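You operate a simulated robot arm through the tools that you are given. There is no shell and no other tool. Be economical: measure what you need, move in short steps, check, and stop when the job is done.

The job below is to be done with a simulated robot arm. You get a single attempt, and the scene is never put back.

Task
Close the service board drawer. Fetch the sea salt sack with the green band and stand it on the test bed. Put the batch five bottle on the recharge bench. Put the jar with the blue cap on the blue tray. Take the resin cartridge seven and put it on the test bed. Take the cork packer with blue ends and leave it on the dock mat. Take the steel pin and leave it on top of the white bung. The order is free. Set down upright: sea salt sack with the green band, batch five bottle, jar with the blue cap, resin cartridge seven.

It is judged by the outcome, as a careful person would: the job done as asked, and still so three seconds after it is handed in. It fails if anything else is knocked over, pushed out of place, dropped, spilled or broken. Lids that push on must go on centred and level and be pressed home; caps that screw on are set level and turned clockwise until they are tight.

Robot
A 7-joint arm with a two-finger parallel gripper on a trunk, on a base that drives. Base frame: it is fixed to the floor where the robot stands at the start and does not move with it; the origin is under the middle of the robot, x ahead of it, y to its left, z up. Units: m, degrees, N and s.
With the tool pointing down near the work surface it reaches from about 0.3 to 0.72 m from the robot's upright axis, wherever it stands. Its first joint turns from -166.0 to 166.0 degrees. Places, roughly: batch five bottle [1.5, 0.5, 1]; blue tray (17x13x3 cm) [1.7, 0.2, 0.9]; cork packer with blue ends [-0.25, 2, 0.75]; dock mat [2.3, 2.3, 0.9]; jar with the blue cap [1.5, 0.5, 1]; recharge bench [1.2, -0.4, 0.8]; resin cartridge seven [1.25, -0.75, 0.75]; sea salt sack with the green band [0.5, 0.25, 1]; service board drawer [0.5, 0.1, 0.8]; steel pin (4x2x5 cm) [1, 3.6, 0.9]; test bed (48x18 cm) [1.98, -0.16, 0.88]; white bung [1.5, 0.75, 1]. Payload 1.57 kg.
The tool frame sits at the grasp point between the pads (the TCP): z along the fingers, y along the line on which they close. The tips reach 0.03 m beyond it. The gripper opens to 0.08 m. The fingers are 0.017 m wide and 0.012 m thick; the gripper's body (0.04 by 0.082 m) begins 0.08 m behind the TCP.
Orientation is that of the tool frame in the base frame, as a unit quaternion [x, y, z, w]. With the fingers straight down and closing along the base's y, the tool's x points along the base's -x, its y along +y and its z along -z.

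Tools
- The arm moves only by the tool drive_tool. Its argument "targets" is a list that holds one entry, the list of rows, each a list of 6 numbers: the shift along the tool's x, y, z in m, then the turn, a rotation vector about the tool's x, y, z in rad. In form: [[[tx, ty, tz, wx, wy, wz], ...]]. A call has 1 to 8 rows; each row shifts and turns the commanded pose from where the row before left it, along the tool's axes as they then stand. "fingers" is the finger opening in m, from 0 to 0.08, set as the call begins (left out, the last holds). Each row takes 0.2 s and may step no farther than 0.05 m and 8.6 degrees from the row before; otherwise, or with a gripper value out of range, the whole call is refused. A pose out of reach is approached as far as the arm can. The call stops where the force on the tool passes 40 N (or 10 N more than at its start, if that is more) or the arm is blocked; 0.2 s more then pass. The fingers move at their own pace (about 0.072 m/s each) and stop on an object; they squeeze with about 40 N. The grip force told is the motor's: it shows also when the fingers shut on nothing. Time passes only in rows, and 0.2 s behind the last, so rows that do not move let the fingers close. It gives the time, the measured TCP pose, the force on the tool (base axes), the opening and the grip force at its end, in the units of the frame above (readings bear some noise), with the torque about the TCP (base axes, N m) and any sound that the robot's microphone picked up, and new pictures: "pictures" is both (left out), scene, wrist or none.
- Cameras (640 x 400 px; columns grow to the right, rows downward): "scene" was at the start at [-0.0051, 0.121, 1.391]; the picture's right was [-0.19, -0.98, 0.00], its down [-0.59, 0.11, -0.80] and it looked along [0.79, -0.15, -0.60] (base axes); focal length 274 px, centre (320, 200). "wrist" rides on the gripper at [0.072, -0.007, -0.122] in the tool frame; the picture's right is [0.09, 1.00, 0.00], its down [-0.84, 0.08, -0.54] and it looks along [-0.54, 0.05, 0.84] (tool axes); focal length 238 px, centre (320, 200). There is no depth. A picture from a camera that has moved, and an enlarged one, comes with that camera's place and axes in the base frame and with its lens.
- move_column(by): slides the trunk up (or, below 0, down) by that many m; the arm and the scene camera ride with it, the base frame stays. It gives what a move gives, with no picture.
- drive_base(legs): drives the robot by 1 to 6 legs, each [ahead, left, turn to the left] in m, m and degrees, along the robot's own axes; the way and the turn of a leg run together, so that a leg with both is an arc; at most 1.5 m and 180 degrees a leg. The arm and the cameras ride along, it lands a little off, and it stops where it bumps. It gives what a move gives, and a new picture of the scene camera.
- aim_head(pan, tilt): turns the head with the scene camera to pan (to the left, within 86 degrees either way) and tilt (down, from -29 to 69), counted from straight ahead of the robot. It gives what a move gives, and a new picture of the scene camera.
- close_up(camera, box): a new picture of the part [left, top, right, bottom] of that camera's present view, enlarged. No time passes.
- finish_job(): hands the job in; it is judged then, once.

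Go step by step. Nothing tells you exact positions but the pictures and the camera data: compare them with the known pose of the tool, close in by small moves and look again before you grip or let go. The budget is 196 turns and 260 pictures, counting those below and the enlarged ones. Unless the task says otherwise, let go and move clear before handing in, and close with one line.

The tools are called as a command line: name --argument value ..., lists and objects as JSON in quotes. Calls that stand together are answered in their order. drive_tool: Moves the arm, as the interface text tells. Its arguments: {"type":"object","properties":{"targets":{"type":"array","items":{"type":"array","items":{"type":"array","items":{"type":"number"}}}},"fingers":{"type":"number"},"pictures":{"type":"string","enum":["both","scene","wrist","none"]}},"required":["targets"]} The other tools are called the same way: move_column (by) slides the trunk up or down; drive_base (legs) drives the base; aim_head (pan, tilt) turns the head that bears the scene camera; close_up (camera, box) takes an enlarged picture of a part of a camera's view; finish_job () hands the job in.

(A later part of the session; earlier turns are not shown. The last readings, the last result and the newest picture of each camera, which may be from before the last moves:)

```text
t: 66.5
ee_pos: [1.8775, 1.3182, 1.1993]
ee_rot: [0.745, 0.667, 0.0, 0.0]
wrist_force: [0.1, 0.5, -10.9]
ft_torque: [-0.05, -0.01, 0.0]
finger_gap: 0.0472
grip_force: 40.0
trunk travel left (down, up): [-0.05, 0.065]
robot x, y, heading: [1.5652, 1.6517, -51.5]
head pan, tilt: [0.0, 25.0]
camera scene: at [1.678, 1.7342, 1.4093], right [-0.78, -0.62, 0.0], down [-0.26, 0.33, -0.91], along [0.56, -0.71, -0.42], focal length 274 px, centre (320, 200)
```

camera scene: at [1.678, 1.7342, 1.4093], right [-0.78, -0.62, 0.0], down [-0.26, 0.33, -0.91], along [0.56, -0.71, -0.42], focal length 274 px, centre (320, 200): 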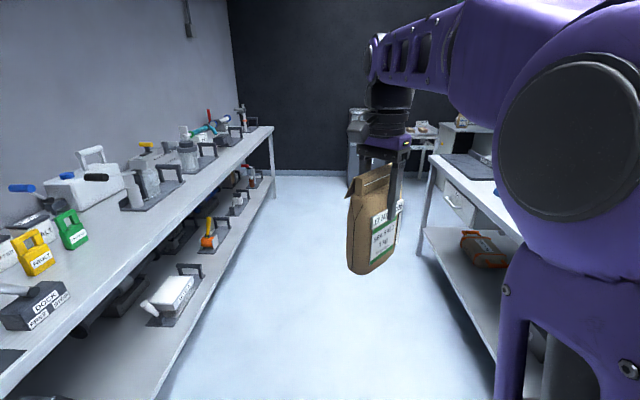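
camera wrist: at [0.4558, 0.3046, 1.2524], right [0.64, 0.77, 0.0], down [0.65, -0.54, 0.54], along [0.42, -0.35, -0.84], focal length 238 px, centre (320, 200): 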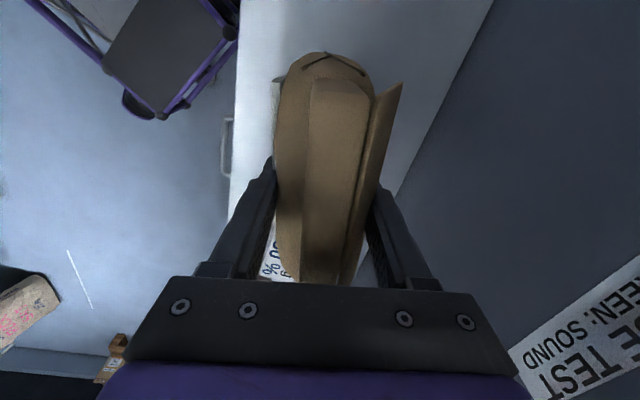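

The test bed is the dark mat on the right-hand bench at about (1.97, -0.16). I drive along the aisle and look again.

drive_base --legs '[[1.2, -0.05, 0]]'

aim_head --pan -60 --tilt 35

```text
t: 72.5
ee_pos: [2.574, 0.3695, 1.2009]
ee_rot: [0.744, 0.668, 0.0, -0.001]
wrist_force: [-0.6, -0.9, -10.4]
ft_torque: [-0.06, 0.0, 0.03]
finger_gap: 0.0475
grip_force: 39.8
trunk travel left (down, up): [-0.05, 0.065]
robot x, y, heading: [2.262, 0.6997, -51.1]
head pan, tilt: [0.0, 25.0]
camera scene: at [2.372, 0.7849, 1.4093], right [-0.78, -0.63, 0.0], down [-0.27, 0.33, -0.91], along [0.57, -0.71, -0.42], focal length 274 px, centre (320, 200)
```

scene: 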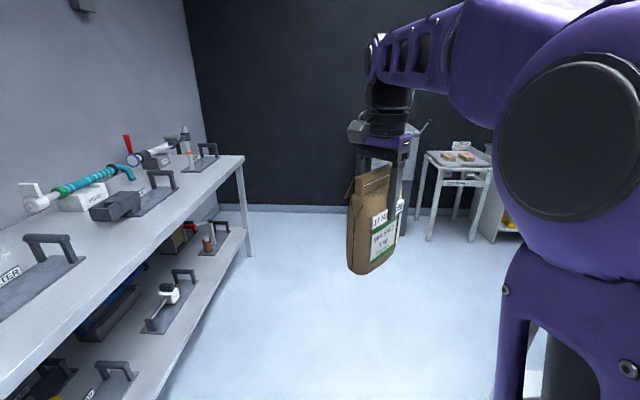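

```text
t: 73.8
ee_pos: [2.5739, 0.3703, 1.2005]
ee_rot: [0.744, 0.669, 0.0, 0.0]
wrist_force: [-0.2, 0.1, -10.2]
ft_torque: [-0.07, 0.01, 0.03]
finger_gap: 0.0475
grip_force: 40.2
trunk travel left (down, up): [-0.05, 0.065]
robot x, y, heading: [2.2614, 0.7007, -50.9]
head pan, tilt: [-60.0, 35.0]
camera scene: at [2.2825, 0.7746, 1.3936], right [-0.93, 0.36, 0.0], down [0.21, 0.54, -0.82], along [-0.3, -0.76, -0.57], focal length 274 px, centre (320, 200)
```

scene: 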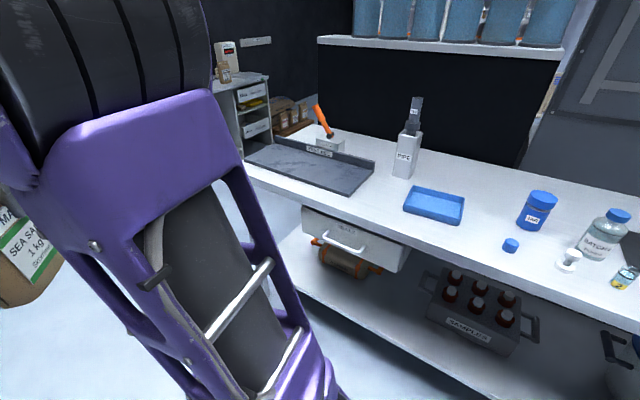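

Here is the row: test bed, blue tray, blue-capped jar, white bung, batch bottle. I zoom in.

close_up --camera "scene" --box '[480, 170, 640, 300]'

close_up --camera "scene" --box '[230, 90, 480, 240]'

```text
3.08 times, centred on (560, 235) of scene
camera zoom: at [2.2825, 0.7746, 1.3936], right [-0.93, 0.36, 0.0], down [0.21, 0.54, -0.82], along [-0.3, -0.76, -0.57], focal length 845 px, centre (-418, 92)
```

zoom: 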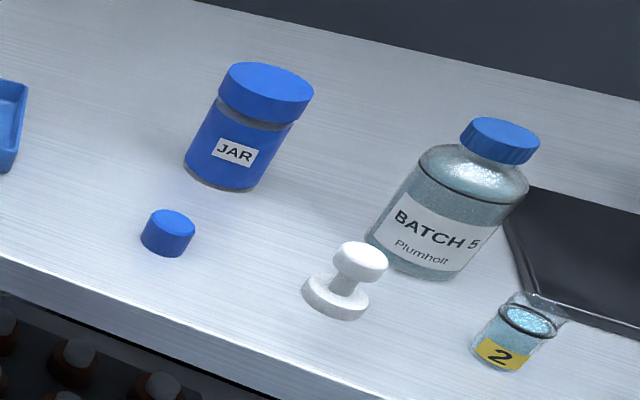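

```text
2.56 times, centred on (355, 165) of scene
camera zoom: at [2.2825, 0.7746, 1.3936], right [-0.93, 0.36, 0.0], down [0.21, 0.54, -0.82], along [-0.3, -0.76, -0.57], focal length 703 px, centre (230, 290)
```

zoom: 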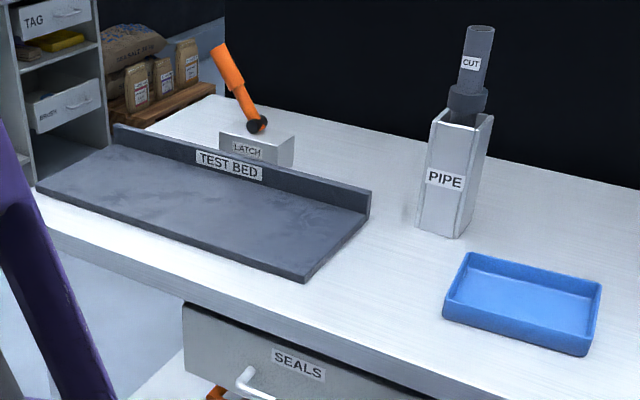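

Bed corners check out (centre ≈ (1.98, -0.155), top z ≈ 0.88). I drive abreast of the bed and turn to face it.

drive_base --legs '[[0.56, -0.13, 0], [0, 0, -91]]'

aim_head --pan 0 --tilt 45

```text
t: 80.9
ee_pos: [2.1645, -0.1189, 1.1993]
ee_rot: [0.998, -0.056, 0.0, 0.0]
wrist_force: [0.3, -0.5, -9.6]
ft_torque: [0.02, 0.08, 0.02]
finger_gap: 0.0476
grip_force: 39.6
trunk travel left (down, up): [-0.05, 0.065]
robot x, y, heading: [2.4963, 0.1906, -141.2]
head pan, tilt: [-60.0, 35.0]
camera scene: at [2.5724, 0.1678, 1.3936], right [0.37, 0.93, 0.0], down [0.53, -0.21, -0.82], along [-0.76, 0.3, -0.57], focal length 274 px, centre (320, 200)
```

scene: 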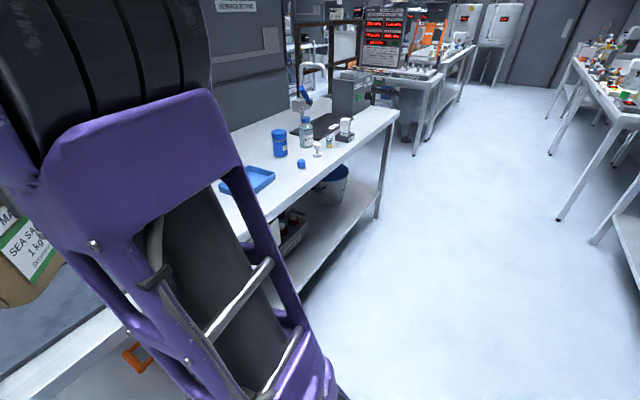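

```text
t: 82.2
ee_pos: [2.1643, -0.1179, 1.2011]
ee_rot: [0.998, -0.056, 0.0, 0.0]
wrist_force: [0.8, 0.1, -10.0]
ft_torque: [0.01, 0.06, -0.02]
finger_gap: 0.0474
grip_force: 39.6
trunk travel left (down, up): [-0.05, 0.065]
robot x, y, heading: [2.496, 0.194, -141.6]
head pan, tilt: [0.0, 45.0]
camera scene: at [2.5906, 0.0849, 1.3787], right [-0.62, 0.78, 0.0], down [0.55, 0.44, -0.71], along [-0.55, -0.44, -0.71], focal length 274 px, centre (320, 200)
```

scene: 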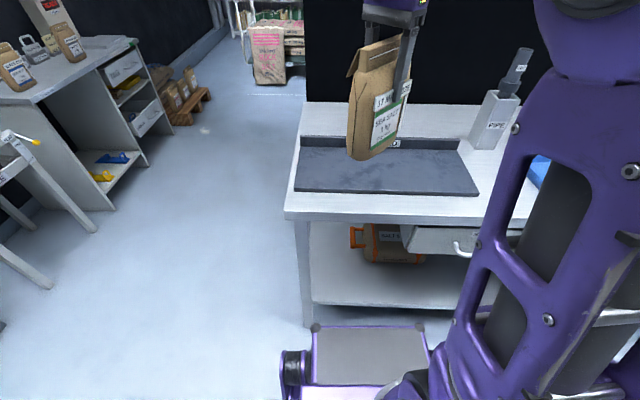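

Clear view of the bed. I move the sack over the left part of the bed and turn it to lie along the bed.

drive_tool --targets '[[[-0.0198, 0.0345, 0, 0, 0, 0], [-0.0198, 0.0345, 0, 0, 0, 0], [-0.0198, 0.0345, 0, 0, 0, 0], [-0.0198, 0.0345, 0, 0, 0, 0], [0, 0, 0, 0, 0, 0.14], [0, 0, 0, 0, 0, 0.14], [0, 0, 0, 0, 0, 0.14], [0, 0, 0, 0, 0, 0.14]]]' --pictures "none"

drive_tool --targets '[[[0, 0, 0.03, 0, 0, 0.14], [0, 0, 0.04, 0, 0, 0.14], [0, 0, 0.04, 0, 0, 0], [0, 0, 0.03, 0, 0, 0]]]' --pictures "both"

```text
t: 84.0
ee_pos: [2.0703, -0.2475, 1.1989]
ee_rot: [0.944, -0.331, 0.001, -0.001]
wrist_force: [-0.4, 0.7, -10.1]
ft_torque: [0.01, 0.03, 0.01]
finger_gap: 0.0476
grip_force: 39.9
trunk travel left (down, up): [-0.05, 0.065]
robot x, y, heading: [2.4967, 0.194, -141.4]
head pan, tilt: [0.0, 45.0]
```

```text
t: 85.0
ee_pos: [2.0708, -0.2455, 1.0587]
ee_rot: [0.889, -0.459, 0.001, -0.001]
wrist_force: [0.0, 0.3, -9.4]
ft_torque: [0.02, 0.04, 0.03]
finger_gap: 0.0477
grip_force: 39.9
trunk travel left (down, up): [-0.05, 0.065]
robot x, y, heading: [2.4974, 0.1904, -141.4]
head pan, tilt: [0.0, 45.0]
camera scene: at [2.5905, 0.0847, 1.3787], right [-0.62, 0.78, 0.0], down [0.55, 0.44, -0.71], along [-0.55, -0.44, -0.71], focal length 274 px, centre (320, 200)
camera wrist: at [2.1162, -0.3013, 1.1802], right [-0.76, -0.65, 0.0], down [-0.55, 0.64, 0.54], along [-0.35, 0.41, -0.84], focal length 238 px, centre (320, 200)
```

scene: 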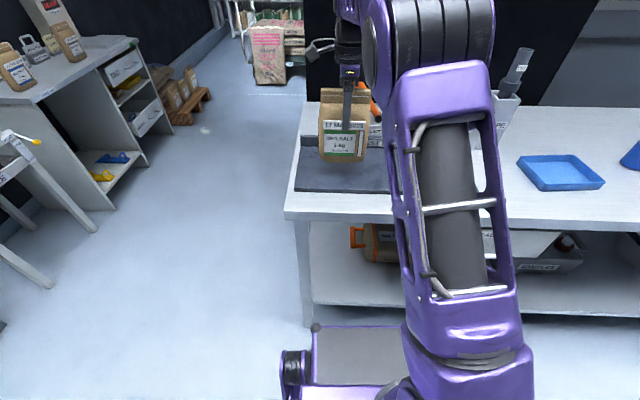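
wrist: 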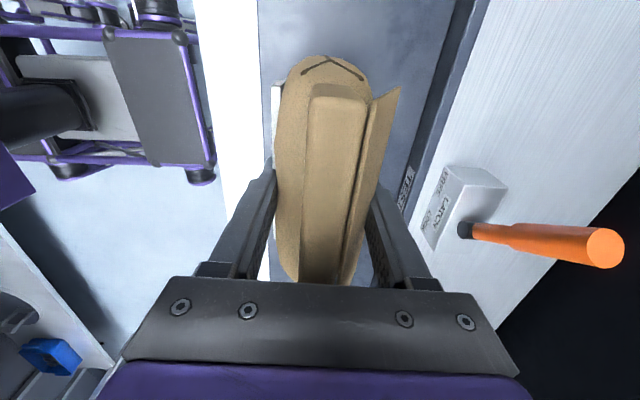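

I shift a little toward the bed's middle and lower until it touches.

drive_tool --targets '[[[0, 0.015, 0, 0, 0, 0], [0, 0, 0.02, 0, 0, 0], [0, 0, 0.008, 0, 0, 0], [0, 0, 0.005, 0, 0, 0]]]' --pictures "scene"

```text
t: 86.0
ee_pos: [2.058, -0.2538, 1.0249]
ee_rot: [0.889, -0.458, 0.001, -0.001]
wrist_force: [0.4, 0.8, -9.3]
ft_torque: [0.05, 0.02, -0.01]
finger_gap: 0.0477
grip_force: 40.3
trunk travel left (down, up): [-0.05, 0.065]
robot x, y, heading: [2.4976, 0.1942, -141.6]
head pan, tilt: [0.0, 45.0]
camera scene: at [2.5905, 0.0847, 1.3787], right [-0.62, 0.78, 0.0], down [0.55, 0.44, -0.71], along [-0.55, -0.44, -0.71], focal length 274 px, centre (320, 200)
```

scene: 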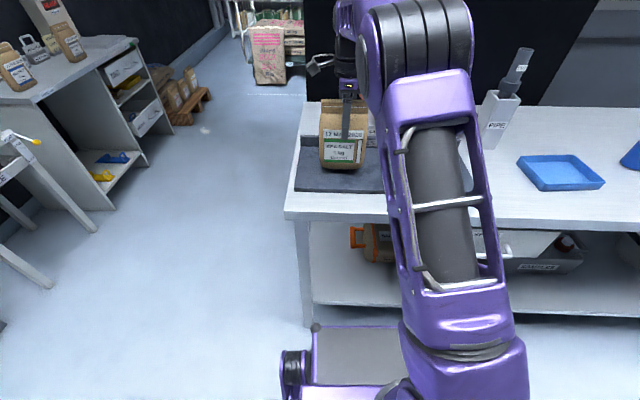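

drive_tool --targets '[[[0, 0, 0.004, 0, 0, 0], [0, 0, 0.004, 0, 0, 0], [0, 0, 0, 0, 0, 0]]]' --pictures "none"

```text
t: 86.8
ee_pos: [2.0582, -0.2541, 1.02]
ee_rot: [0.889, -0.458, 0.0, 0.0]
wrist_force: [-0.4, 1.0, -10.4]
ft_torque: [0.04, 0.03, 0.01]
finger_gap: 0.0475
grip_force: 40.1
trunk travel left (down, up): [-0.05, 0.065]
robot x, y, heading: [2.498, 0.1943, -141.5]
head pan, tilt: [0.0, 45.0]
```

drive_tool --targets '[[[0, 0, 0.004, 0, 0, 0], [0, 0, 0.003, 0, 0, 0], [0, 0, 0, 0, 0, 0]]]' --pictures "none"

close_up --camera "scene" --box '[270, 80, 430, 200]'

```text
t: 87.6
ee_pos: [2.0586, -0.2534, 1.0112]
ee_rot: [0.889, -0.458, 0.0, -0.001]
wrist_force: [0.5, -0.1, -9.9]
ft_torque: [0.03, 0.01, -0.02]
finger_gap: 0.0474
grip_force: 40.2
trunk travel left (down, up): [-0.05, 0.065]
robot x, y, heading: [2.4968, 0.194, -141.4]
head pan, tilt: [0.0, 45.0]
```

```text
3.33 times, centred on (350, 140) of scene
camera zoom: at [2.5905, 0.0847, 1.3787], right [-0.62, 0.78, 0.0], down [0.55, 0.44, -0.71], along [-0.55, -0.44, -0.71], focal length 915 px, centre (220, 400)
```

zoom: 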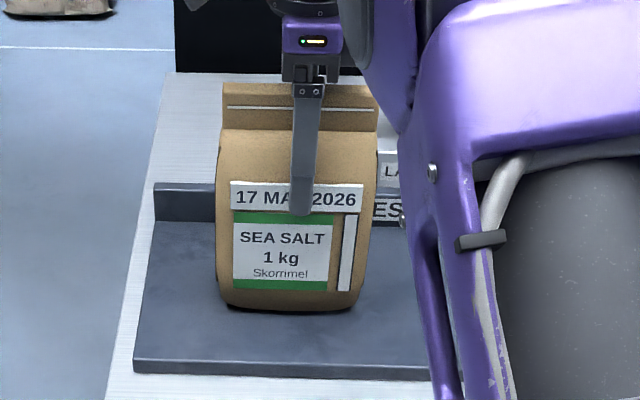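

drive_tool --targets '[[[0, 0, 0.004, 0, 0, 0], [0, 0, 0.003, 0, 0, 0], [0, 0, 0.003, 0, 0, 0], [0, 0, 0, 0, 0, 0]]]' --pictures "none"

```text
t: 88.6
ee_pos: [2.058, -0.2533, 1.0092]
ee_rot: [0.889, -0.457, -0.002, 0.005]
wrist_force: [-0.6, -0.1, 38.4]
ft_torque: [-0.02, -0.09, -0.09]
finger_gap: 0.047
grip_force: 39.8
trunk travel left (down, up): [-0.05, 0.065]
robot x, y, heading: [2.4966, 0.193, -141.7]
head pan, tilt: [0.0, 45.0]
```

Touchdown. I ease the pressure, open and rise straight up.

drive_tool --targets '[[[0, 0, -0.005, 0, 0, 0], [0, 0, 0, 0, 0, 0]]]' --pictures "none"

drive_tool --targets '[[[0, 0, 0, 0, 0, 0], [0, 0, 0, 0, 0, 0], [0, 0, -0.03, 0, 0, 0], [0, 0, -0.05, 0, 0, 0], [0, 0, -0.05, 0, 0, 0], [0, 0, -0.05, 0, 0, 0]]]' --fingers 0.08 --pictures "both"

```text
t: 89.2
ee_pos: [2.0588, -0.2542, 1.0078]
ee_rot: [0.889, -0.459, -0.001, 0.001]
wrist_force: [-7.8, -0.5, 23.3]
ft_torque: [-0.58, 0.3, 0.04]
finger_gap: 0.0478
grip_force: 40.4
trunk travel left (down, up): [-0.05, 0.065]
robot x, y, heading: [2.4996, 0.1906, -141.4]
head pan, tilt: [0.0, 45.0]
```

```text
t: 90.6
ee_pos: [2.0574, -0.2534, 1.1863]
ee_rot: [0.889, -0.458, 0.0, 0.0]
wrist_force: [0.9, 0.7, 1.1]
ft_torque: [-0.04, 0.08, -0.01]
finger_gap: 0.0798
grip_force: 0.1
trunk travel left (down, up): [-0.05, 0.065]
robot x, y, heading: [2.4948, 0.1924, -141.3]
head pan, tilt: [0.0, 45.0]
camera scene: at [2.5913, 0.0857, 1.3788], right [-0.62, 0.78, 0.0], down [0.55, 0.44, -0.71], along [-0.55, -0.44, -0.71], focal length 274 px, centre (320, 200)
camera wrist: at [2.1039, -0.3081, 1.3065], right [-0.76, -0.65, 0.0], down [-0.55, 0.64, 0.54], along [-0.35, 0.41, -0.84], focal length 238 px, centre (320, 200)
```

scene: 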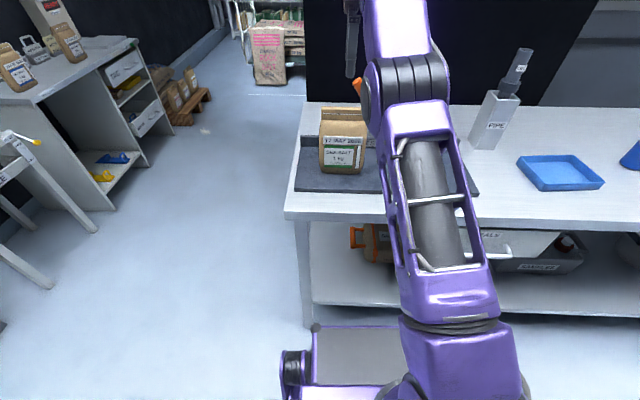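
wrist: 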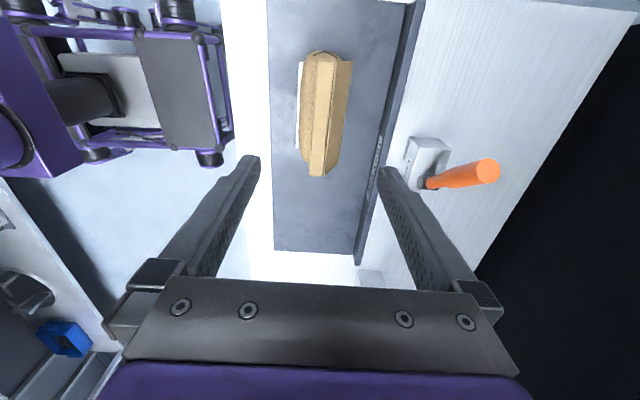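

The sack stands well on the bed. Next, the jar and bottle: I retract the arm to stay clear of the tall PIPE holder and strafe right 0.67 m.

drive_tool --targets '[[[-0.012, -0.041, 0, 0, 0, 0], [-0.012, -0.041, 0, 0, 0, 0], [-0.012, -0.041, 0, 0, 0, 0], [-0.012, -0.041, 0, 0, 0, 0]]]' --pictures "none"

drive_base --legs '[[0, -0.67, 0]]'

```text
t: 91.6
ee_pos: [2.1627, -0.1204, 1.1881]
ee_rot: [0.889, -0.459, 0.0, 0.0]
wrist_force: [0.3, 0.2, -0.8]
ft_torque: [0.04, -0.04, 0.0]
finger_gap: 0.0802
grip_force: 0.0
trunk travel left (down, up): [-0.05, 0.065]
robot x, y, heading: [2.4971, 0.1906, -141.6]
head pan, tilt: [0.0, 45.0]
```

```text
t: 98.5
ee_pos: [1.7442, 0.4079, 1.1886]
ee_rot: [0.889, -0.458, 0.0, 0.0]
wrist_force: [-0.5, 0.4, 0.2]
ft_torque: [0.0, -0.02, 0.02]
finger_gap: 0.08
grip_force: 0.1
trunk travel left (down, up): [-0.05, 0.065]
robot x, y, heading: [2.0782, 0.7197, -141.8]
head pan, tilt: [0.0, 45.0]
camera scene: at [2.1718, 0.6134, 1.3787], right [-0.62, 0.78, 0.0], down [0.55, 0.44, -0.71], along [-0.55, -0.44, -0.71], focal length 274 px, centre (320, 200)
```

scene: 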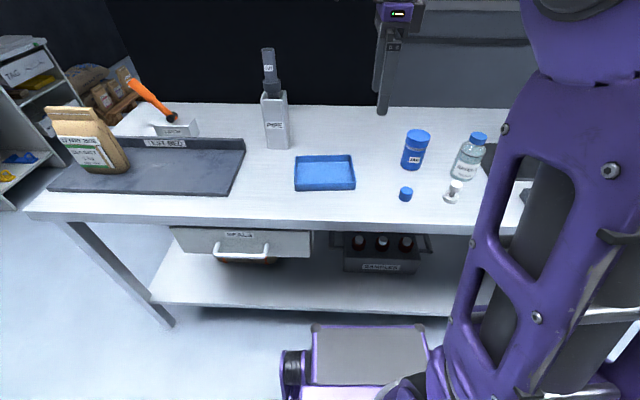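

close_up --camera "scene" --box '[370, 110, 530, 210]'

close_up --camera "scene" --box '[250, 110, 410, 210]'

```text
4.00 times, centred on (450, 160) of scene
camera zoom: at [2.1718, 0.6134, 1.3787], right [-0.62, 0.78, 0.0], down [0.55, 0.44, -0.71], along [-0.55, -0.44, -0.71], focal length 1098 px, centre (-200, 360)
```

zoom: 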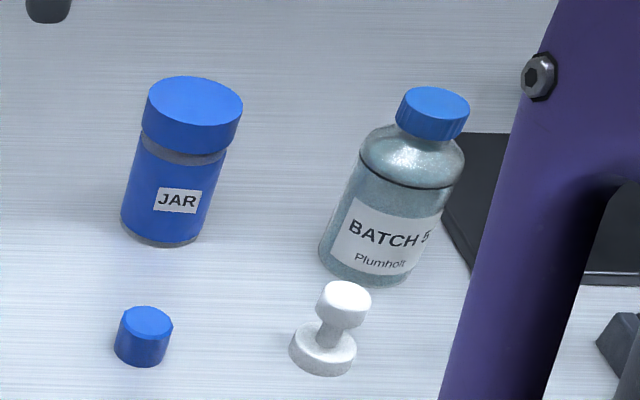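

```text
4.00 times, centred on (330, 160) of scene
camera zoom: at [2.1718, 0.6134, 1.3787], right [-0.62, 0.78, 0.0], down [0.55, 0.44, -0.71], along [-0.55, -0.44, -0.71], focal length 1098 px, centre (280, 360)
```

zoom: 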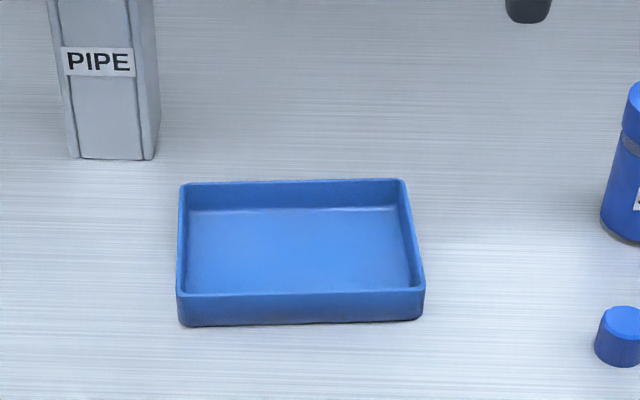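

The jar (base ≈ (1.498, 0.424), body ≈ 6 cm, cap ≈ 7 cm) I will take by the body below the cap with a 45° tilted grip. I turn and tilt the tool above it first.

drive_tool --targets '[[[0, 0, 0, 0, 0, -0.1424], [0, 0, 0, 0, 0, -0.1424], [0, 0, 0, 0, 0, -0.1424], [0, 0, 0, 0, 0, -0.1424], [0, 0, 0, 0, 0, -0.1424], [0, 0, 0, 0, 0, -0.1424], [0, 0, 0, 0, 0, -0.1424], [0, 0, 0, 0, 0, -0.1424]]]' --pictures "none"

drive_tool --targets '[[[0, 0, 0, 0, 0, -0.1424], [0, 0, 0, 0, 0, -0.1424], [-0.0265, -0.0315, 0, 0, 0, 0], [-0.0265, -0.0315, 0, 0, 0, 0], [-0.0265, -0.0315, 0, 0, 0, 0], [-0.0265, -0.0315, 0, 0, 0, 0]]]' --pictures "none"

drive_tool --targets '[[[0, 0, 0, 0, -0.131, 0], [0, 0, 0, 0, -0.131, 0], [0, 0, 0, 0, -0.131, 0], [0, 0, 0, 0, -0.131, 0], [0, 0, 0, 0, -0.131, 0], [0, 0, 0, 0, -0.131, 0]]]' --pictures "both"

```text
t: 100.3
ee_pos: [1.7428, 0.4078, 1.1885]
ee_rot: [0.995, 0.095, 0.0, 0.0]
wrist_force: [0.1, -0.6, 0.1]
ft_torque: [0.01, 0.03, 0.04]
finger_gap: 0.0801
grip_force: 0.1
trunk travel left (down, up): [-0.05, 0.065]
robot x, y, heading: [2.0798, 0.7182, -141.7]
head pan, tilt: [0.0, 45.0]
```

```text
t: 101.7
ee_pos: [1.5918, 0.4716, 1.1858]
ee_rot: [0.972, 0.235, -0.001, 0.0]
wrist_force: [0.7, 0.0, -0.3]
ft_torque: [-0.01, 0.07, 0.01]
finger_gap: 0.0799
grip_force: 0.0
trunk travel left (down, up): [-0.05, 0.065]
robot x, y, heading: [2.0789, 0.7156, -141.6]
head pan, tilt: [0.0, 45.0]
```

```text
t: 103.1
ee_pos: [1.5919, 0.4718, 1.1834]
ee_rot: [0.899, 0.218, -0.37, 0.089]
wrist_force: [0.5, 0.2, 0.3]
ft_torque: [-0.01, 0.0, 0.01]
finger_gap: 0.0802
grip_force: 0.0
trunk travel left (down, up): [-0.05, 0.065]
robot x, y, heading: [2.0763, 0.7169, -141.4]
head pan, tilt: [0.0, 45.0]
camera scene: at [2.1637, 0.6213, 1.3832], right [-0.51, 0.86, 0.0], down [0.57, 0.34, -0.74], along [-0.64, -0.38, -0.67], focal length 274 px, centre (320, 200)
camera wrist: at [1.7096, 0.5394, 1.2195], right [0.51, -0.86, -0.07], down [-0.15, -0.17, 0.97], along [-0.84, -0.49, -0.22], focal length 238 px, centre (320, 200)
```

scene: 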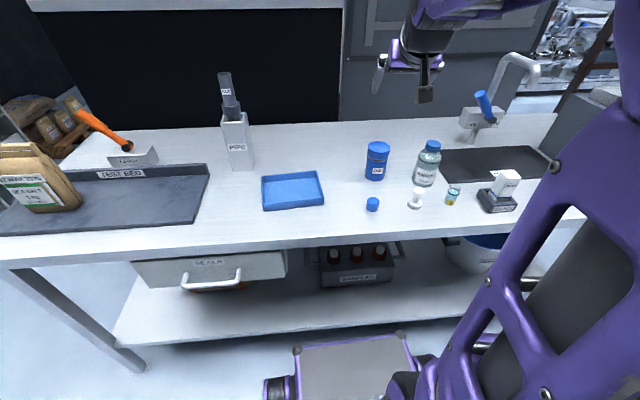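
wrist: 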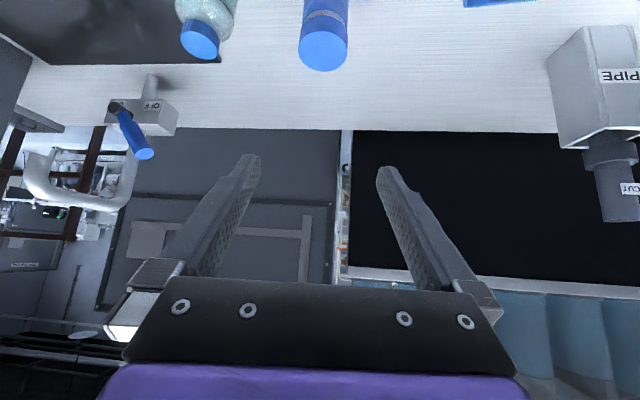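

View fits; the jar is where I computed. I descend to the staging point in front of and above the jar.

drive_tool --targets '[[[0.03, 0, 0.03, 0, 0, 0], [0.03, 0, 0.03, 0, 0, 0], [0.03, 0, 0.03, 0, 0, 0], [0.03, 0, 0.03, 0, 0, 0]]]' --pictures "both"

```text
t: 104.1
ee_pos: [1.5907, 0.4731, 1.0204]
ee_rot: [0.898, 0.215, -0.373, 0.09]
wrist_force: [-0.1, 0.7, -0.5]
ft_torque: [0.01, 0.01, -0.04]
finger_gap: 0.0799
grip_force: 0.1
trunk travel left (down, up): [-0.05, 0.065]
robot x, y, heading: [2.0792, 0.7225, -141.5]
head pan, tilt: [0.0, 45.0]
camera scene: at [2.1719, 0.6135, 1.3788], right [-0.62, 0.78, 0.0], down [0.55, 0.44, -0.71], along [-0.55, -0.44, -0.71], focal length 274 px, centre (320, 200)
camera wrist: at [1.7086, 0.5418, 1.0547], right [0.51, -0.86, -0.07], down [-0.15, -0.16, 0.98], along [-0.85, -0.49, -0.21], focal length 238 px, centre (320, 200)
```

scene: 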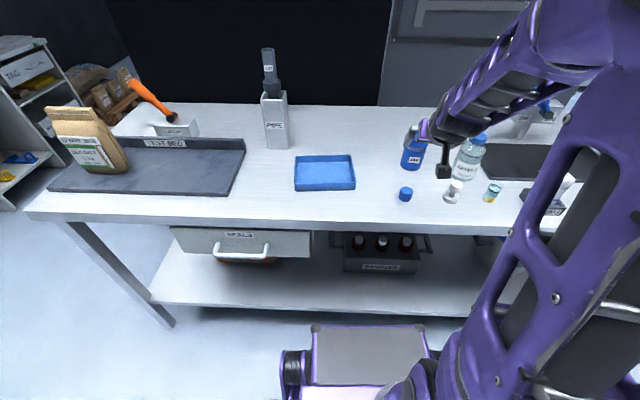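
wrist: 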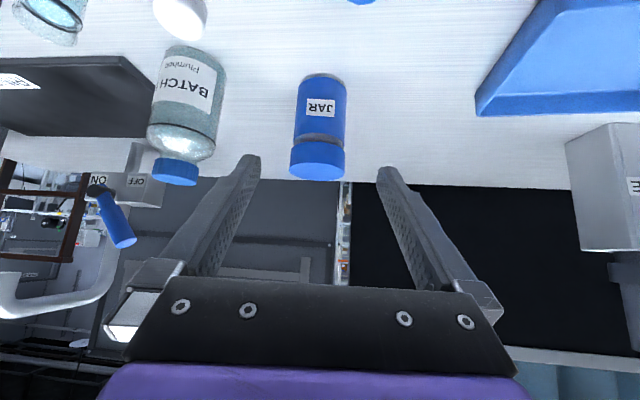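

Jar is centred between the fingers. I advance along the tool axis.

drive_tool --targets '[[[0, 0, 0.035, 0, 0, 0], [0, 0, 0.035, 0, 0, 0], [0, 0, 0.03, 0, 0, 0]]]' --pictures "wrist"

```text
t: 104.9
ee_pos: [1.5264, 0.4393, 0.9504]
ee_rot: [0.898, 0.216, -0.373, 0.09]
wrist_force: [-0.4, -0.1, -0.9]
ft_torque: [0.02, 0.0, 0.01]
finger_gap: 0.08
grip_force: 0.0
trunk travel left (down, up): [-0.05, 0.065]
robot x, y, heading: [2.0789, 0.7208, -141.6]
head pan, tilt: [0.0, 45.0]
camera wrist: at [1.6455, 0.5071, 0.9838], right [0.51, -0.86, -0.07], down [-0.15, -0.16, 0.98], along [-0.85, -0.49, -0.21], focal length 238 px, centre (320, 200)
```

wrist: 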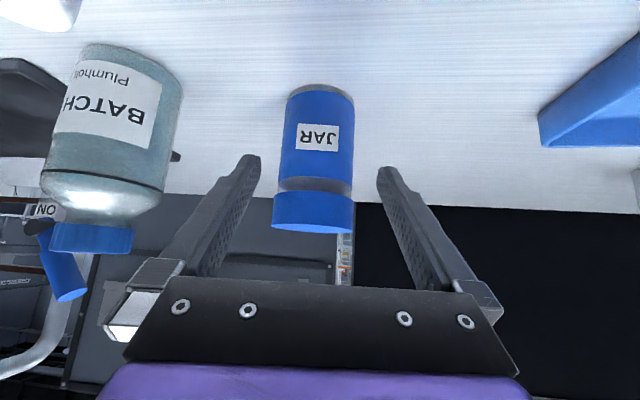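

drive_tool --targets '[[[0, 0, 0.03, 0, 0, 0], [0, 0, 0.025, 0, 0, 0]]]' --pictures "wrist"

```text
t: 105.5
ee_pos: [1.4936, 0.4221, 0.9117]
ee_rot: [0.898, 0.216, -0.374, 0.09]
wrist_force: [0.3, 1.1, -0.6]
ft_torque: [-0.01, 0.0, 0.02]
finger_gap: 0.0799
grip_force: 0.1
trunk travel left (down, up): [-0.05, 0.065]
robot x, y, heading: [2.0793, 0.72, -141.5]
head pan, tilt: [0.0, 45.0]
camera wrist: at [1.6119, 0.49, 0.9457], right [0.51, -0.86, -0.07], down [-0.15, -0.16, 0.98], along [-0.85, -0.49, -0.21], focal length 238 px, centre (320, 200)
```

wrist: 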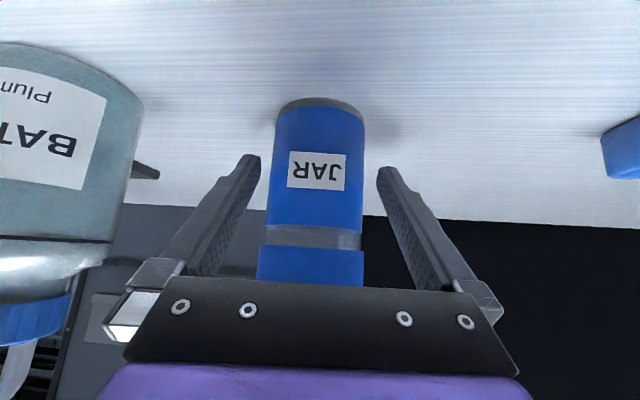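

drive_tool --targets '[[[0, 0, 0, 0, 0, 0], [0, 0, 0, 0, 0, 0], [0, 0, 0, 0, 0, 0]]]' --fingers 0 --pictures "wrist"

```text
t: 106.3
ee_pos: [1.4937, 0.4226, 0.9115]
ee_rot: [0.898, 0.217, -0.372, 0.09]
wrist_force: [0.1, -0.3, -0.3]
ft_torque: [-0.01, 0.02, 0.0]
finger_gap: 0.0572
grip_force: 39.9
trunk travel left (down, up): [-0.05, 0.065]
robot x, y, heading: [2.0774, 0.7204, -141.6]
head pan, tilt: [0.0, 45.0]
camera wrist: at [1.612, 0.4901, 0.9457], right [0.51, -0.86, -0.07], down [-0.15, -0.16, 0.98], along [-0.85, -0.49, -0.21], focal length 238 px, centre (320, 200)
```

wrist: 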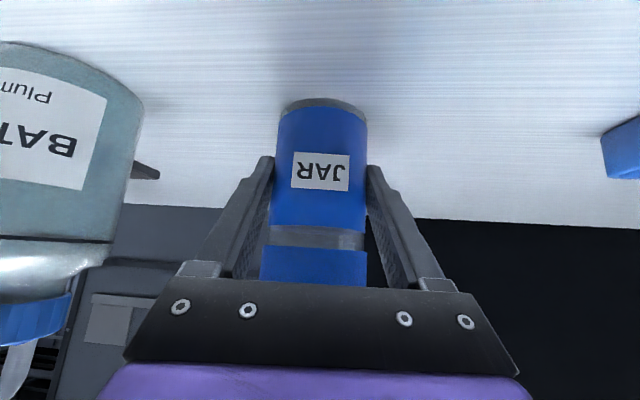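

Held by the body. I lift and carry it over the tray (centre ≈ (1.683, 0.245)).

drive_tool --targets '[[[-0.01, 0, -0.01, 0, 0, 0], [-0.03, 0, -0.03, 0, 0, 0], [-0.03, 0, -0.03, 0, 0, 0]]]' --pictures "none"

drive_tool --targets '[[[0.01025, 0.0408, -0.01025, 0, 0, 0], [0.01025, 0.0408, -0.01025, 0, 0, 0], [0.01025, 0.0408, -0.01025, 0, 0, 0], [0.01025, 0.0408, -0.01025, 0, 0, 0], [0.01025, 0.0408, -0.01025, 0, 0, 0], [0.01025, 0.0408, -0.01025, 0, 0, 0]]]' --pictures "both"

```text
t: 107.1
ee_pos: [1.4916, 0.4212, 1.0083]
ee_rot: [0.898, 0.217, -0.372, 0.09]
wrist_force: [0.1, -0.6, -2.1]
ft_torque: [0.02, -0.02, -0.01]
finger_gap: 0.0567
grip_force: 39.4
trunk travel left (down, up): [-0.05, 0.065]
robot x, y, heading: [2.0817, 0.7209, -141.5]
head pan, tilt: [0.0, 45.0]
```

```text
t: 108.5
ee_pos: [1.6831, 0.2467, 1.0064]
ee_rot: [0.898, 0.215, -0.373, 0.091]
wrist_force: [0.1, 0.0, -1.5]
ft_torque: [-0.02, -0.02, 0.02]
finger_gap: 0.0571
grip_force: 39.8
trunk travel left (down, up): [-0.05, 0.065]
robot x, y, heading: [2.0795, 0.7151, -141.7]
head pan, tilt: [0.0, 45.0]
camera scene: at [2.1715, 0.6134, 1.3788], right [-0.62, 0.78, 0.0], down [0.55, 0.44, -0.71], along [-0.55, -0.44, -0.71], focal length 274 px, centre (320, 200)
camera wrist: at [1.8017, 0.3141, 1.0412], right [0.51, -0.86, -0.06], down [-0.15, -0.16, 0.98], along [-0.85, -0.49, -0.21], focal length 238 px, centre (320, 200)
```

scene: 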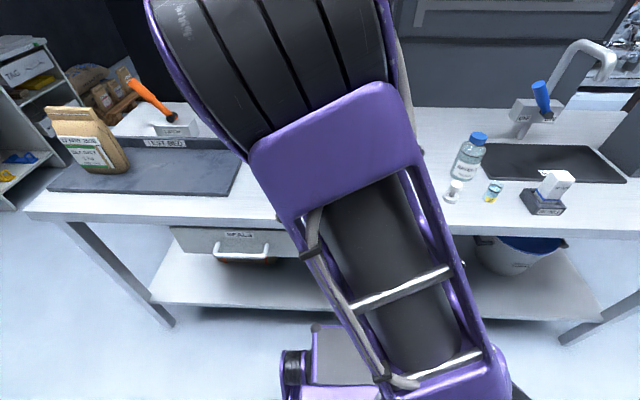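
wrist: 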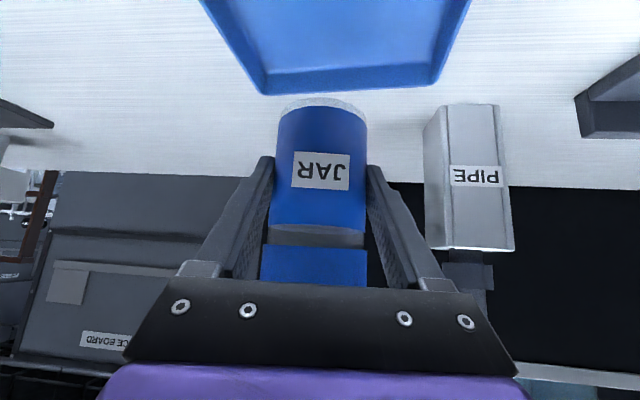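

The jar is centred over the tray. I lower it, slowly at the end.

drive_tool --targets '[[[0.0283, 0, 0.0283, 0, 0, 0], [0.0212, 0, 0.0212, 0, 0, 0], [0.0035, 0, 0.0035, 0, 0, 0], [0.0035, 0, 0.0035, 0, 0, 0]]]' --pictures "wrist"

```text
t: 109.5
ee_pos: [1.6817, 0.2433, 0.9266]
ee_rot: [0.898, 0.217, -0.372, 0.089]
wrist_force: [-0.5, 0.6, -1.3]
ft_torque: [-0.01, -0.03, -0.02]
finger_gap: 0.0569
grip_force: 39.9
trunk travel left (down, up): [-0.05, 0.065]
robot x, y, heading: [2.0771, 0.7215, -141.8]
head pan, tilt: [0.0, 45.0]
camera wrist: at [1.8008, 0.3116, 0.9614], right [0.51, -0.86, -0.07], down [-0.15, -0.16, 0.97], along [-0.85, -0.49, -0.21], focal length 238 px, centre (320, 200)
```

wrist: 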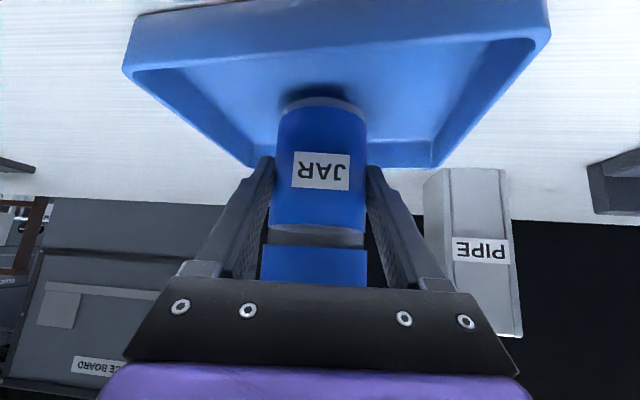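

drive_tool --targets '[[[0.0028, 0, 0.0028, 0, 0, 0], [0.0021, 0, 0.0021, 0, 0, 0], [0.0021, 0, 0.0021, 0, 0, 0], [0, 0, 0, 0, 0, 0]]]' --pictures "none"

```text
t: 110.5
ee_pos: [1.6835, 0.2416, 0.9171]
ee_rot: [0.898, 0.217, -0.372, 0.09]
wrist_force: [0.2, 0.1, -2.4]
ft_torque: [-0.01, -0.02, 0.0]
finger_gap: 0.0568
grip_force: 39.6
trunk travel left (down, up): [-0.05, 0.065]
robot x, y, heading: [2.0791, 0.7246, -141.6]
head pan, tilt: [0.0, 45.0]
```

drive_tool --targets '[[[0.0021, 0, 0.0021, 0, 0, 0], [0.0014, 0, 0.0014, 0, 0, 0], [0, 0, 0, 0, 0, 0]]]' --pictures "wrist"

```text
t: 111.3
ee_pos: [1.6828, 0.2433, 0.9154]
ee_rot: [0.897, 0.216, -0.374, 0.092]
wrist_force: [2.8, 0.0, 14.0]
ft_torque: [-0.19, -0.33, 0.05]
finger_gap: 0.0567
grip_force: 39.8
trunk travel left (down, up): [-0.05, 0.065]
robot x, y, heading: [2.0806, 0.7212, -141.6]
head pan, tilt: [0.0, 45.0]
camera wrist: at [1.8008, 0.3112, 0.9494], right [0.51, -0.86, -0.06], down [-0.15, -0.16, 0.98], along [-0.85, -0.49, -0.21], focal length 238 px, centre (320, 200)
```

wrist: 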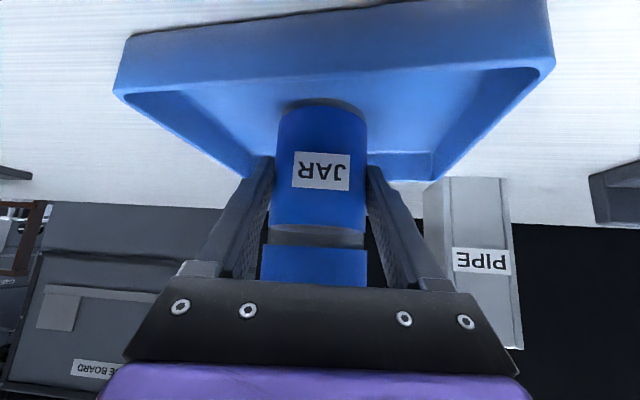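

It stands on the tray floor. I release and withdraw along the tool axis.

drive_tool --targets '[[[0, 0, 0, 0, 0, 0], [0, 0, 0, 0, 0, 0], [0, 0, -0.03, 0, 0, 0], [0, 0, -0.04, 0, 0, 0], [0, 0, -0.04, 0, 0, 0], [0, 0, -0.04, 0, 0, 0], [-0.03, 0, -0.03, 0, 0, 0]]]' --fingers 0.08 --pictures "both"

```text
t: 112.9
ee_pos: [1.7576, 0.3073, 1.0568]
ee_rot: [0.906, 0.196, -0.367, 0.08]
wrist_force: [0.8, 0.4, 0.0]
ft_torque: [0.0, 0.02, 0.0]
finger_gap: 0.08
grip_force: 0.0
trunk travel left (down, up): [-0.05, 0.065]
robot x, y, heading: [2.0757, 0.7201, -141.6]
head pan, tilt: [0.0, 45.0]
camera scene: at [2.1644, 0.6205, 1.3825], right [-0.52, 0.85, 0.0], down [0.57, 0.35, -0.74], along [-0.63, -0.39, -0.67], focal length 274 px, centre (320, 200)
camera wrist: at [1.8785, 0.3695, 1.0931], right [0.47, -0.88, -0.06], down [-0.17, -0.16, 0.97], along [-0.86, -0.45, -0.23], focal length 238 px, centre (320, 200)
```

scene: 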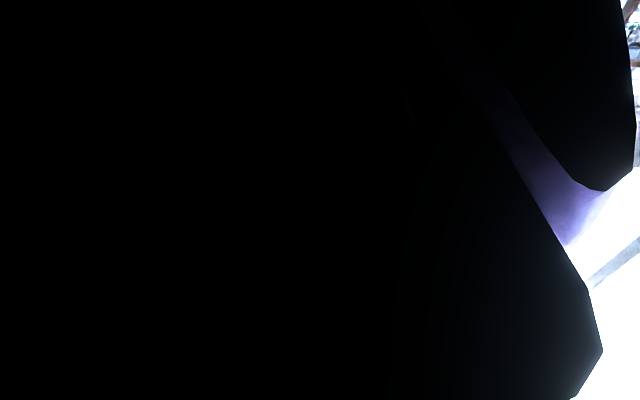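
wrist: 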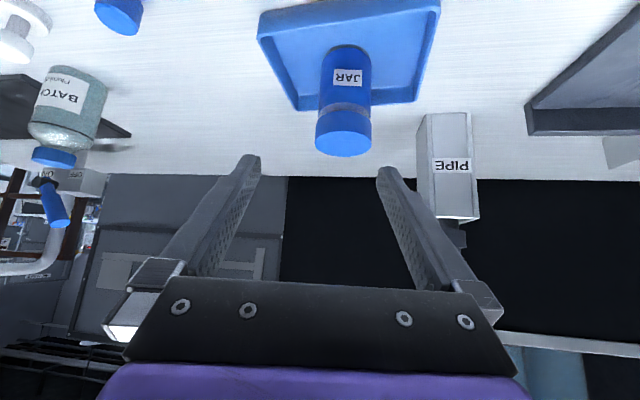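

The jar stands in the tray. I untilt the tool while rising and look at the scene again.

drive_tool --targets '[[[-0.02, 0, -0.01, 0, 0.131, 0], [-0.02, -0.01, -0.015, 0, 0.131, 0], [-0.02, -0.01, -0.02, 0, 0.131, 0], [-0.02, -0.01, -0.02, 0, 0.131, 0], [-0.02, -0.01, -0.02, 0, 0.131, 0], [0, -0.02, -0.02, 0, 0.131, 0]]]' --pictures "both"

```text
t: 114.3
ee_pos: [1.7105, 0.3244, 1.2065]
ee_rot: [0.972, 0.234, 0.001, -0.001]
wrist_force: [0.4, 0.2, 1.0]
ft_torque: [0.0, 0.02, -0.02]
finger_gap: 0.0803
grip_force: 0.1
trunk travel left (down, up): [-0.05, 0.065]
robot x, y, heading: [2.079, 0.7214, -141.6]
head pan, tilt: [0.0, 45.0]
camera scene: at [2.1718, 0.6133, 1.3787], right [-0.62, 0.78, 0.0], down [0.55, 0.44, -0.71], along [-0.55, -0.44, -0.71], focal length 274 px, centre (320, 200)
camera wrist: at [1.7705, 0.3626, 1.3266], right [0.54, -0.84, 0.0], down [-0.71, -0.45, 0.54], along [-0.46, -0.29, -0.84], focal length 238 px, centre (320, 200)
```

scene: 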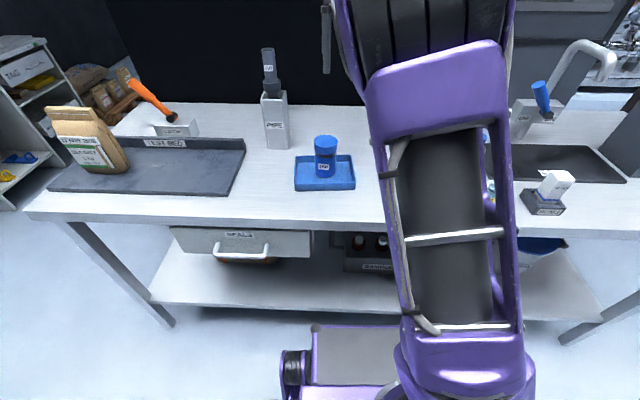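
wrist: 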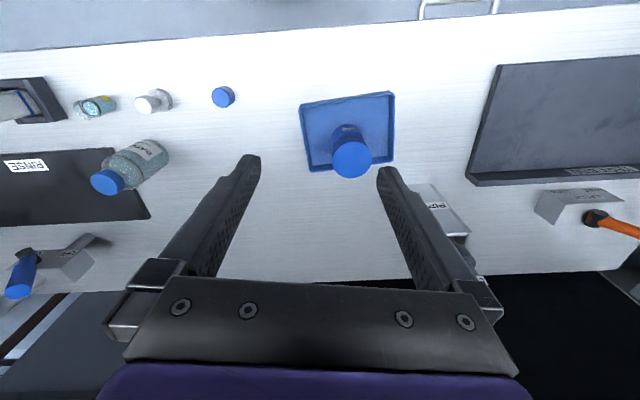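

Jar done. Next the batch five bottle at about (1.433, 0.557), height ≈ 0.128; I move above it.

drive_tool --targets '[[[-0.0177, -0.0417, 0, 0, 0, 0], [-0.0177, -0.0417, 0, 0, 0, 0], [-0.0177, -0.0417, 0, 0, 0, 0], [-0.0177, -0.0417, 0, 0, 0, 0], [-0.0177, -0.0417, 0, 0, 0, 0], [-0.0177, -0.0417, 0, 0, 0, 0], [-0.0177, -0.0417, 0, 0, 0, 0], [-0.0177, -0.0417, 0, 0, 0, 0]]]' --pictures "wrist"

```text
t: 116.1
ee_pos: [1.5038, 0.529, 1.1964]
ee_rot: [0.972, 0.234, 0.001, 0.0]
wrist_force: [0.1, 0.6, 0.6]
ft_torque: [-0.02, -0.02, 0.01]
finger_gap: 0.0799
grip_force: 0.0
out of reach, approached as far as the arm can: row 6, 7, 8
trunk travel left (down, up): [-0.05, 0.065]
robot x, y, heading: [2.0797, 0.7191, -141.8]
head pan, tilt: [0.0, 45.0]
camera wrist: at [1.5639, 0.5667, 1.3164], right [0.54, -0.84, 0.0], down [-0.71, -0.45, 0.54], along [-0.46, -0.29, -0.84], focal length 238 px, centre (320, 200)
```

wrist: 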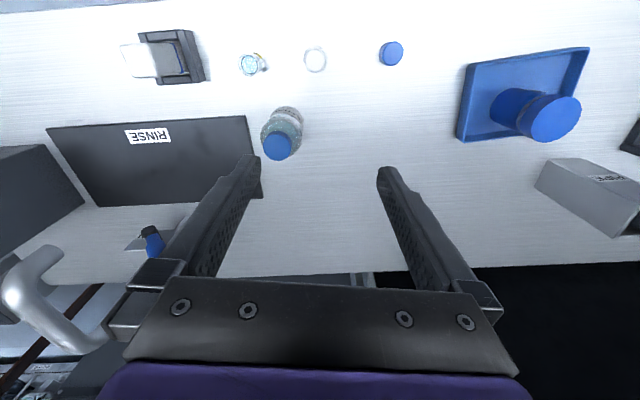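

drive_tool --targets '[[[0, 0, 0.045, 0, 0, 0], [0, 0, 0.045, 0, 0, 0], [0, 0, 0.04, 0, 0, 0]]]' --pictures "wrist"

```text
t: 116.9
ee_pos: [1.5045, 0.5273, 1.0662]
ee_rot: [0.972, 0.234, 0.0, 0.0]
wrist_force: [0.2, 1.2, 0.6]
ft_torque: [-0.02, 0.0, 0.04]
finger_gap: 0.0801
grip_force: 0.1
trunk travel left (down, up): [-0.05, 0.065]
robot x, y, heading: [2.0813, 0.7188, -141.5]
head pan, tilt: [0.0, 45.0]
camera wrist: at [1.5651, 0.5653, 1.1867], right [0.54, -0.84, 0.0], down [-0.71, -0.45, 0.54], along [-0.46, -0.29, -0.84], focal length 238 px, centre (320, 200)
```

wrist: 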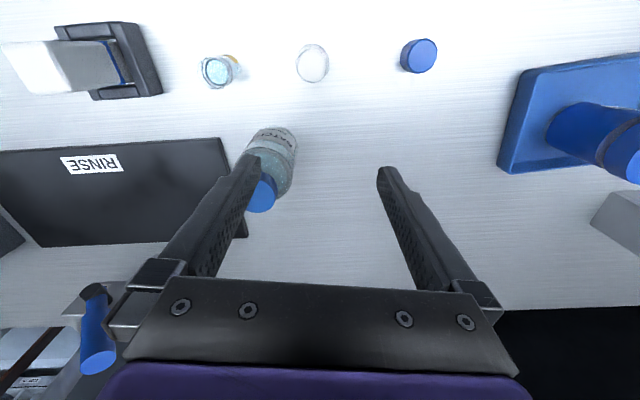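

drive_tool --targets '[[[-0.025, -0.0284, 0, 0, 0, 0], [-0.025, -0.0284, 0, 0, 0, 0], [0, 0, 0, 0, 0, 0]]]' --pictures "wrist"

```text
t: 117.7
ee_pos: [1.4337, 0.5565, 1.064]
ee_rot: [0.972, 0.234, 0.001, 0.0]
wrist_force: [-0.3, 0.0, -0.2]
ft_torque: [0.0, 0.02, -0.02]
finger_gap: 0.0798
grip_force: 0.0
trunk travel left (down, up): [-0.05, 0.065]
robot x, y, heading: [2.0769, 0.7169, -141.4]
head pan, tilt: [0.0, 45.0]
camera wrist: at [1.4945, 0.5953, 1.1855], right [0.54, -0.84, 0.0], down [-0.71, -0.45, 0.54], along [-0.46, -0.29, -0.84], focal length 238 px, centre (320, 200)
```

wrist: 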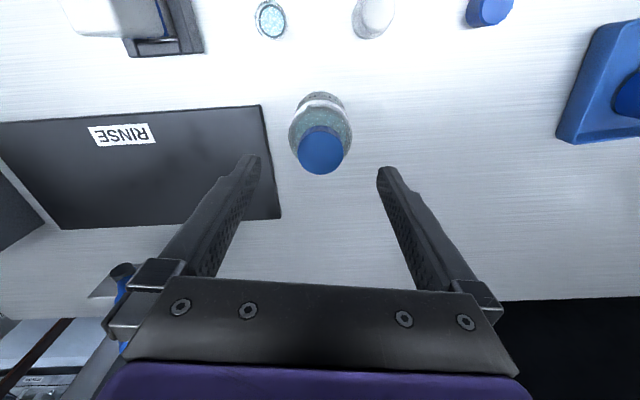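

Well centred. I descend around the bottle.

drive_tool --targets '[[[0, 0, 0.045, 0, 0, 0], [0, 0, 0.045, 0, 0, 0], [0, 0, 0.045, 0, 0, 0]]]' --pictures "wrist"

```text
t: 118.5
ee_pos: [1.4358, 0.5577, 0.9292]
ee_rot: [0.972, 0.234, 0.0, 0.0]
wrist_force: [0.4, 0.0, 0.9]
ft_torque: [0.02, 0.0, -0.02]
finger_gap: 0.0799
grip_force: 0.1
trunk travel left (down, up): [-0.05, 0.065]
robot x, y, heading: [2.0792, 0.718, -141.5]
head pan, tilt: [0.0, 45.0]
camera wrist: at [1.495, 0.5957, 1.0503], right [0.54, -0.84, 0.0], down [-0.71, -0.45, 0.54], along [-0.46, -0.29, -0.84], focal length 238 px, centre (320, 200)
```

wrist: 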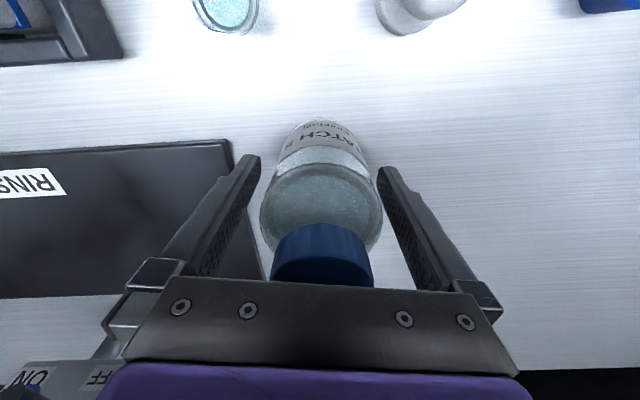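

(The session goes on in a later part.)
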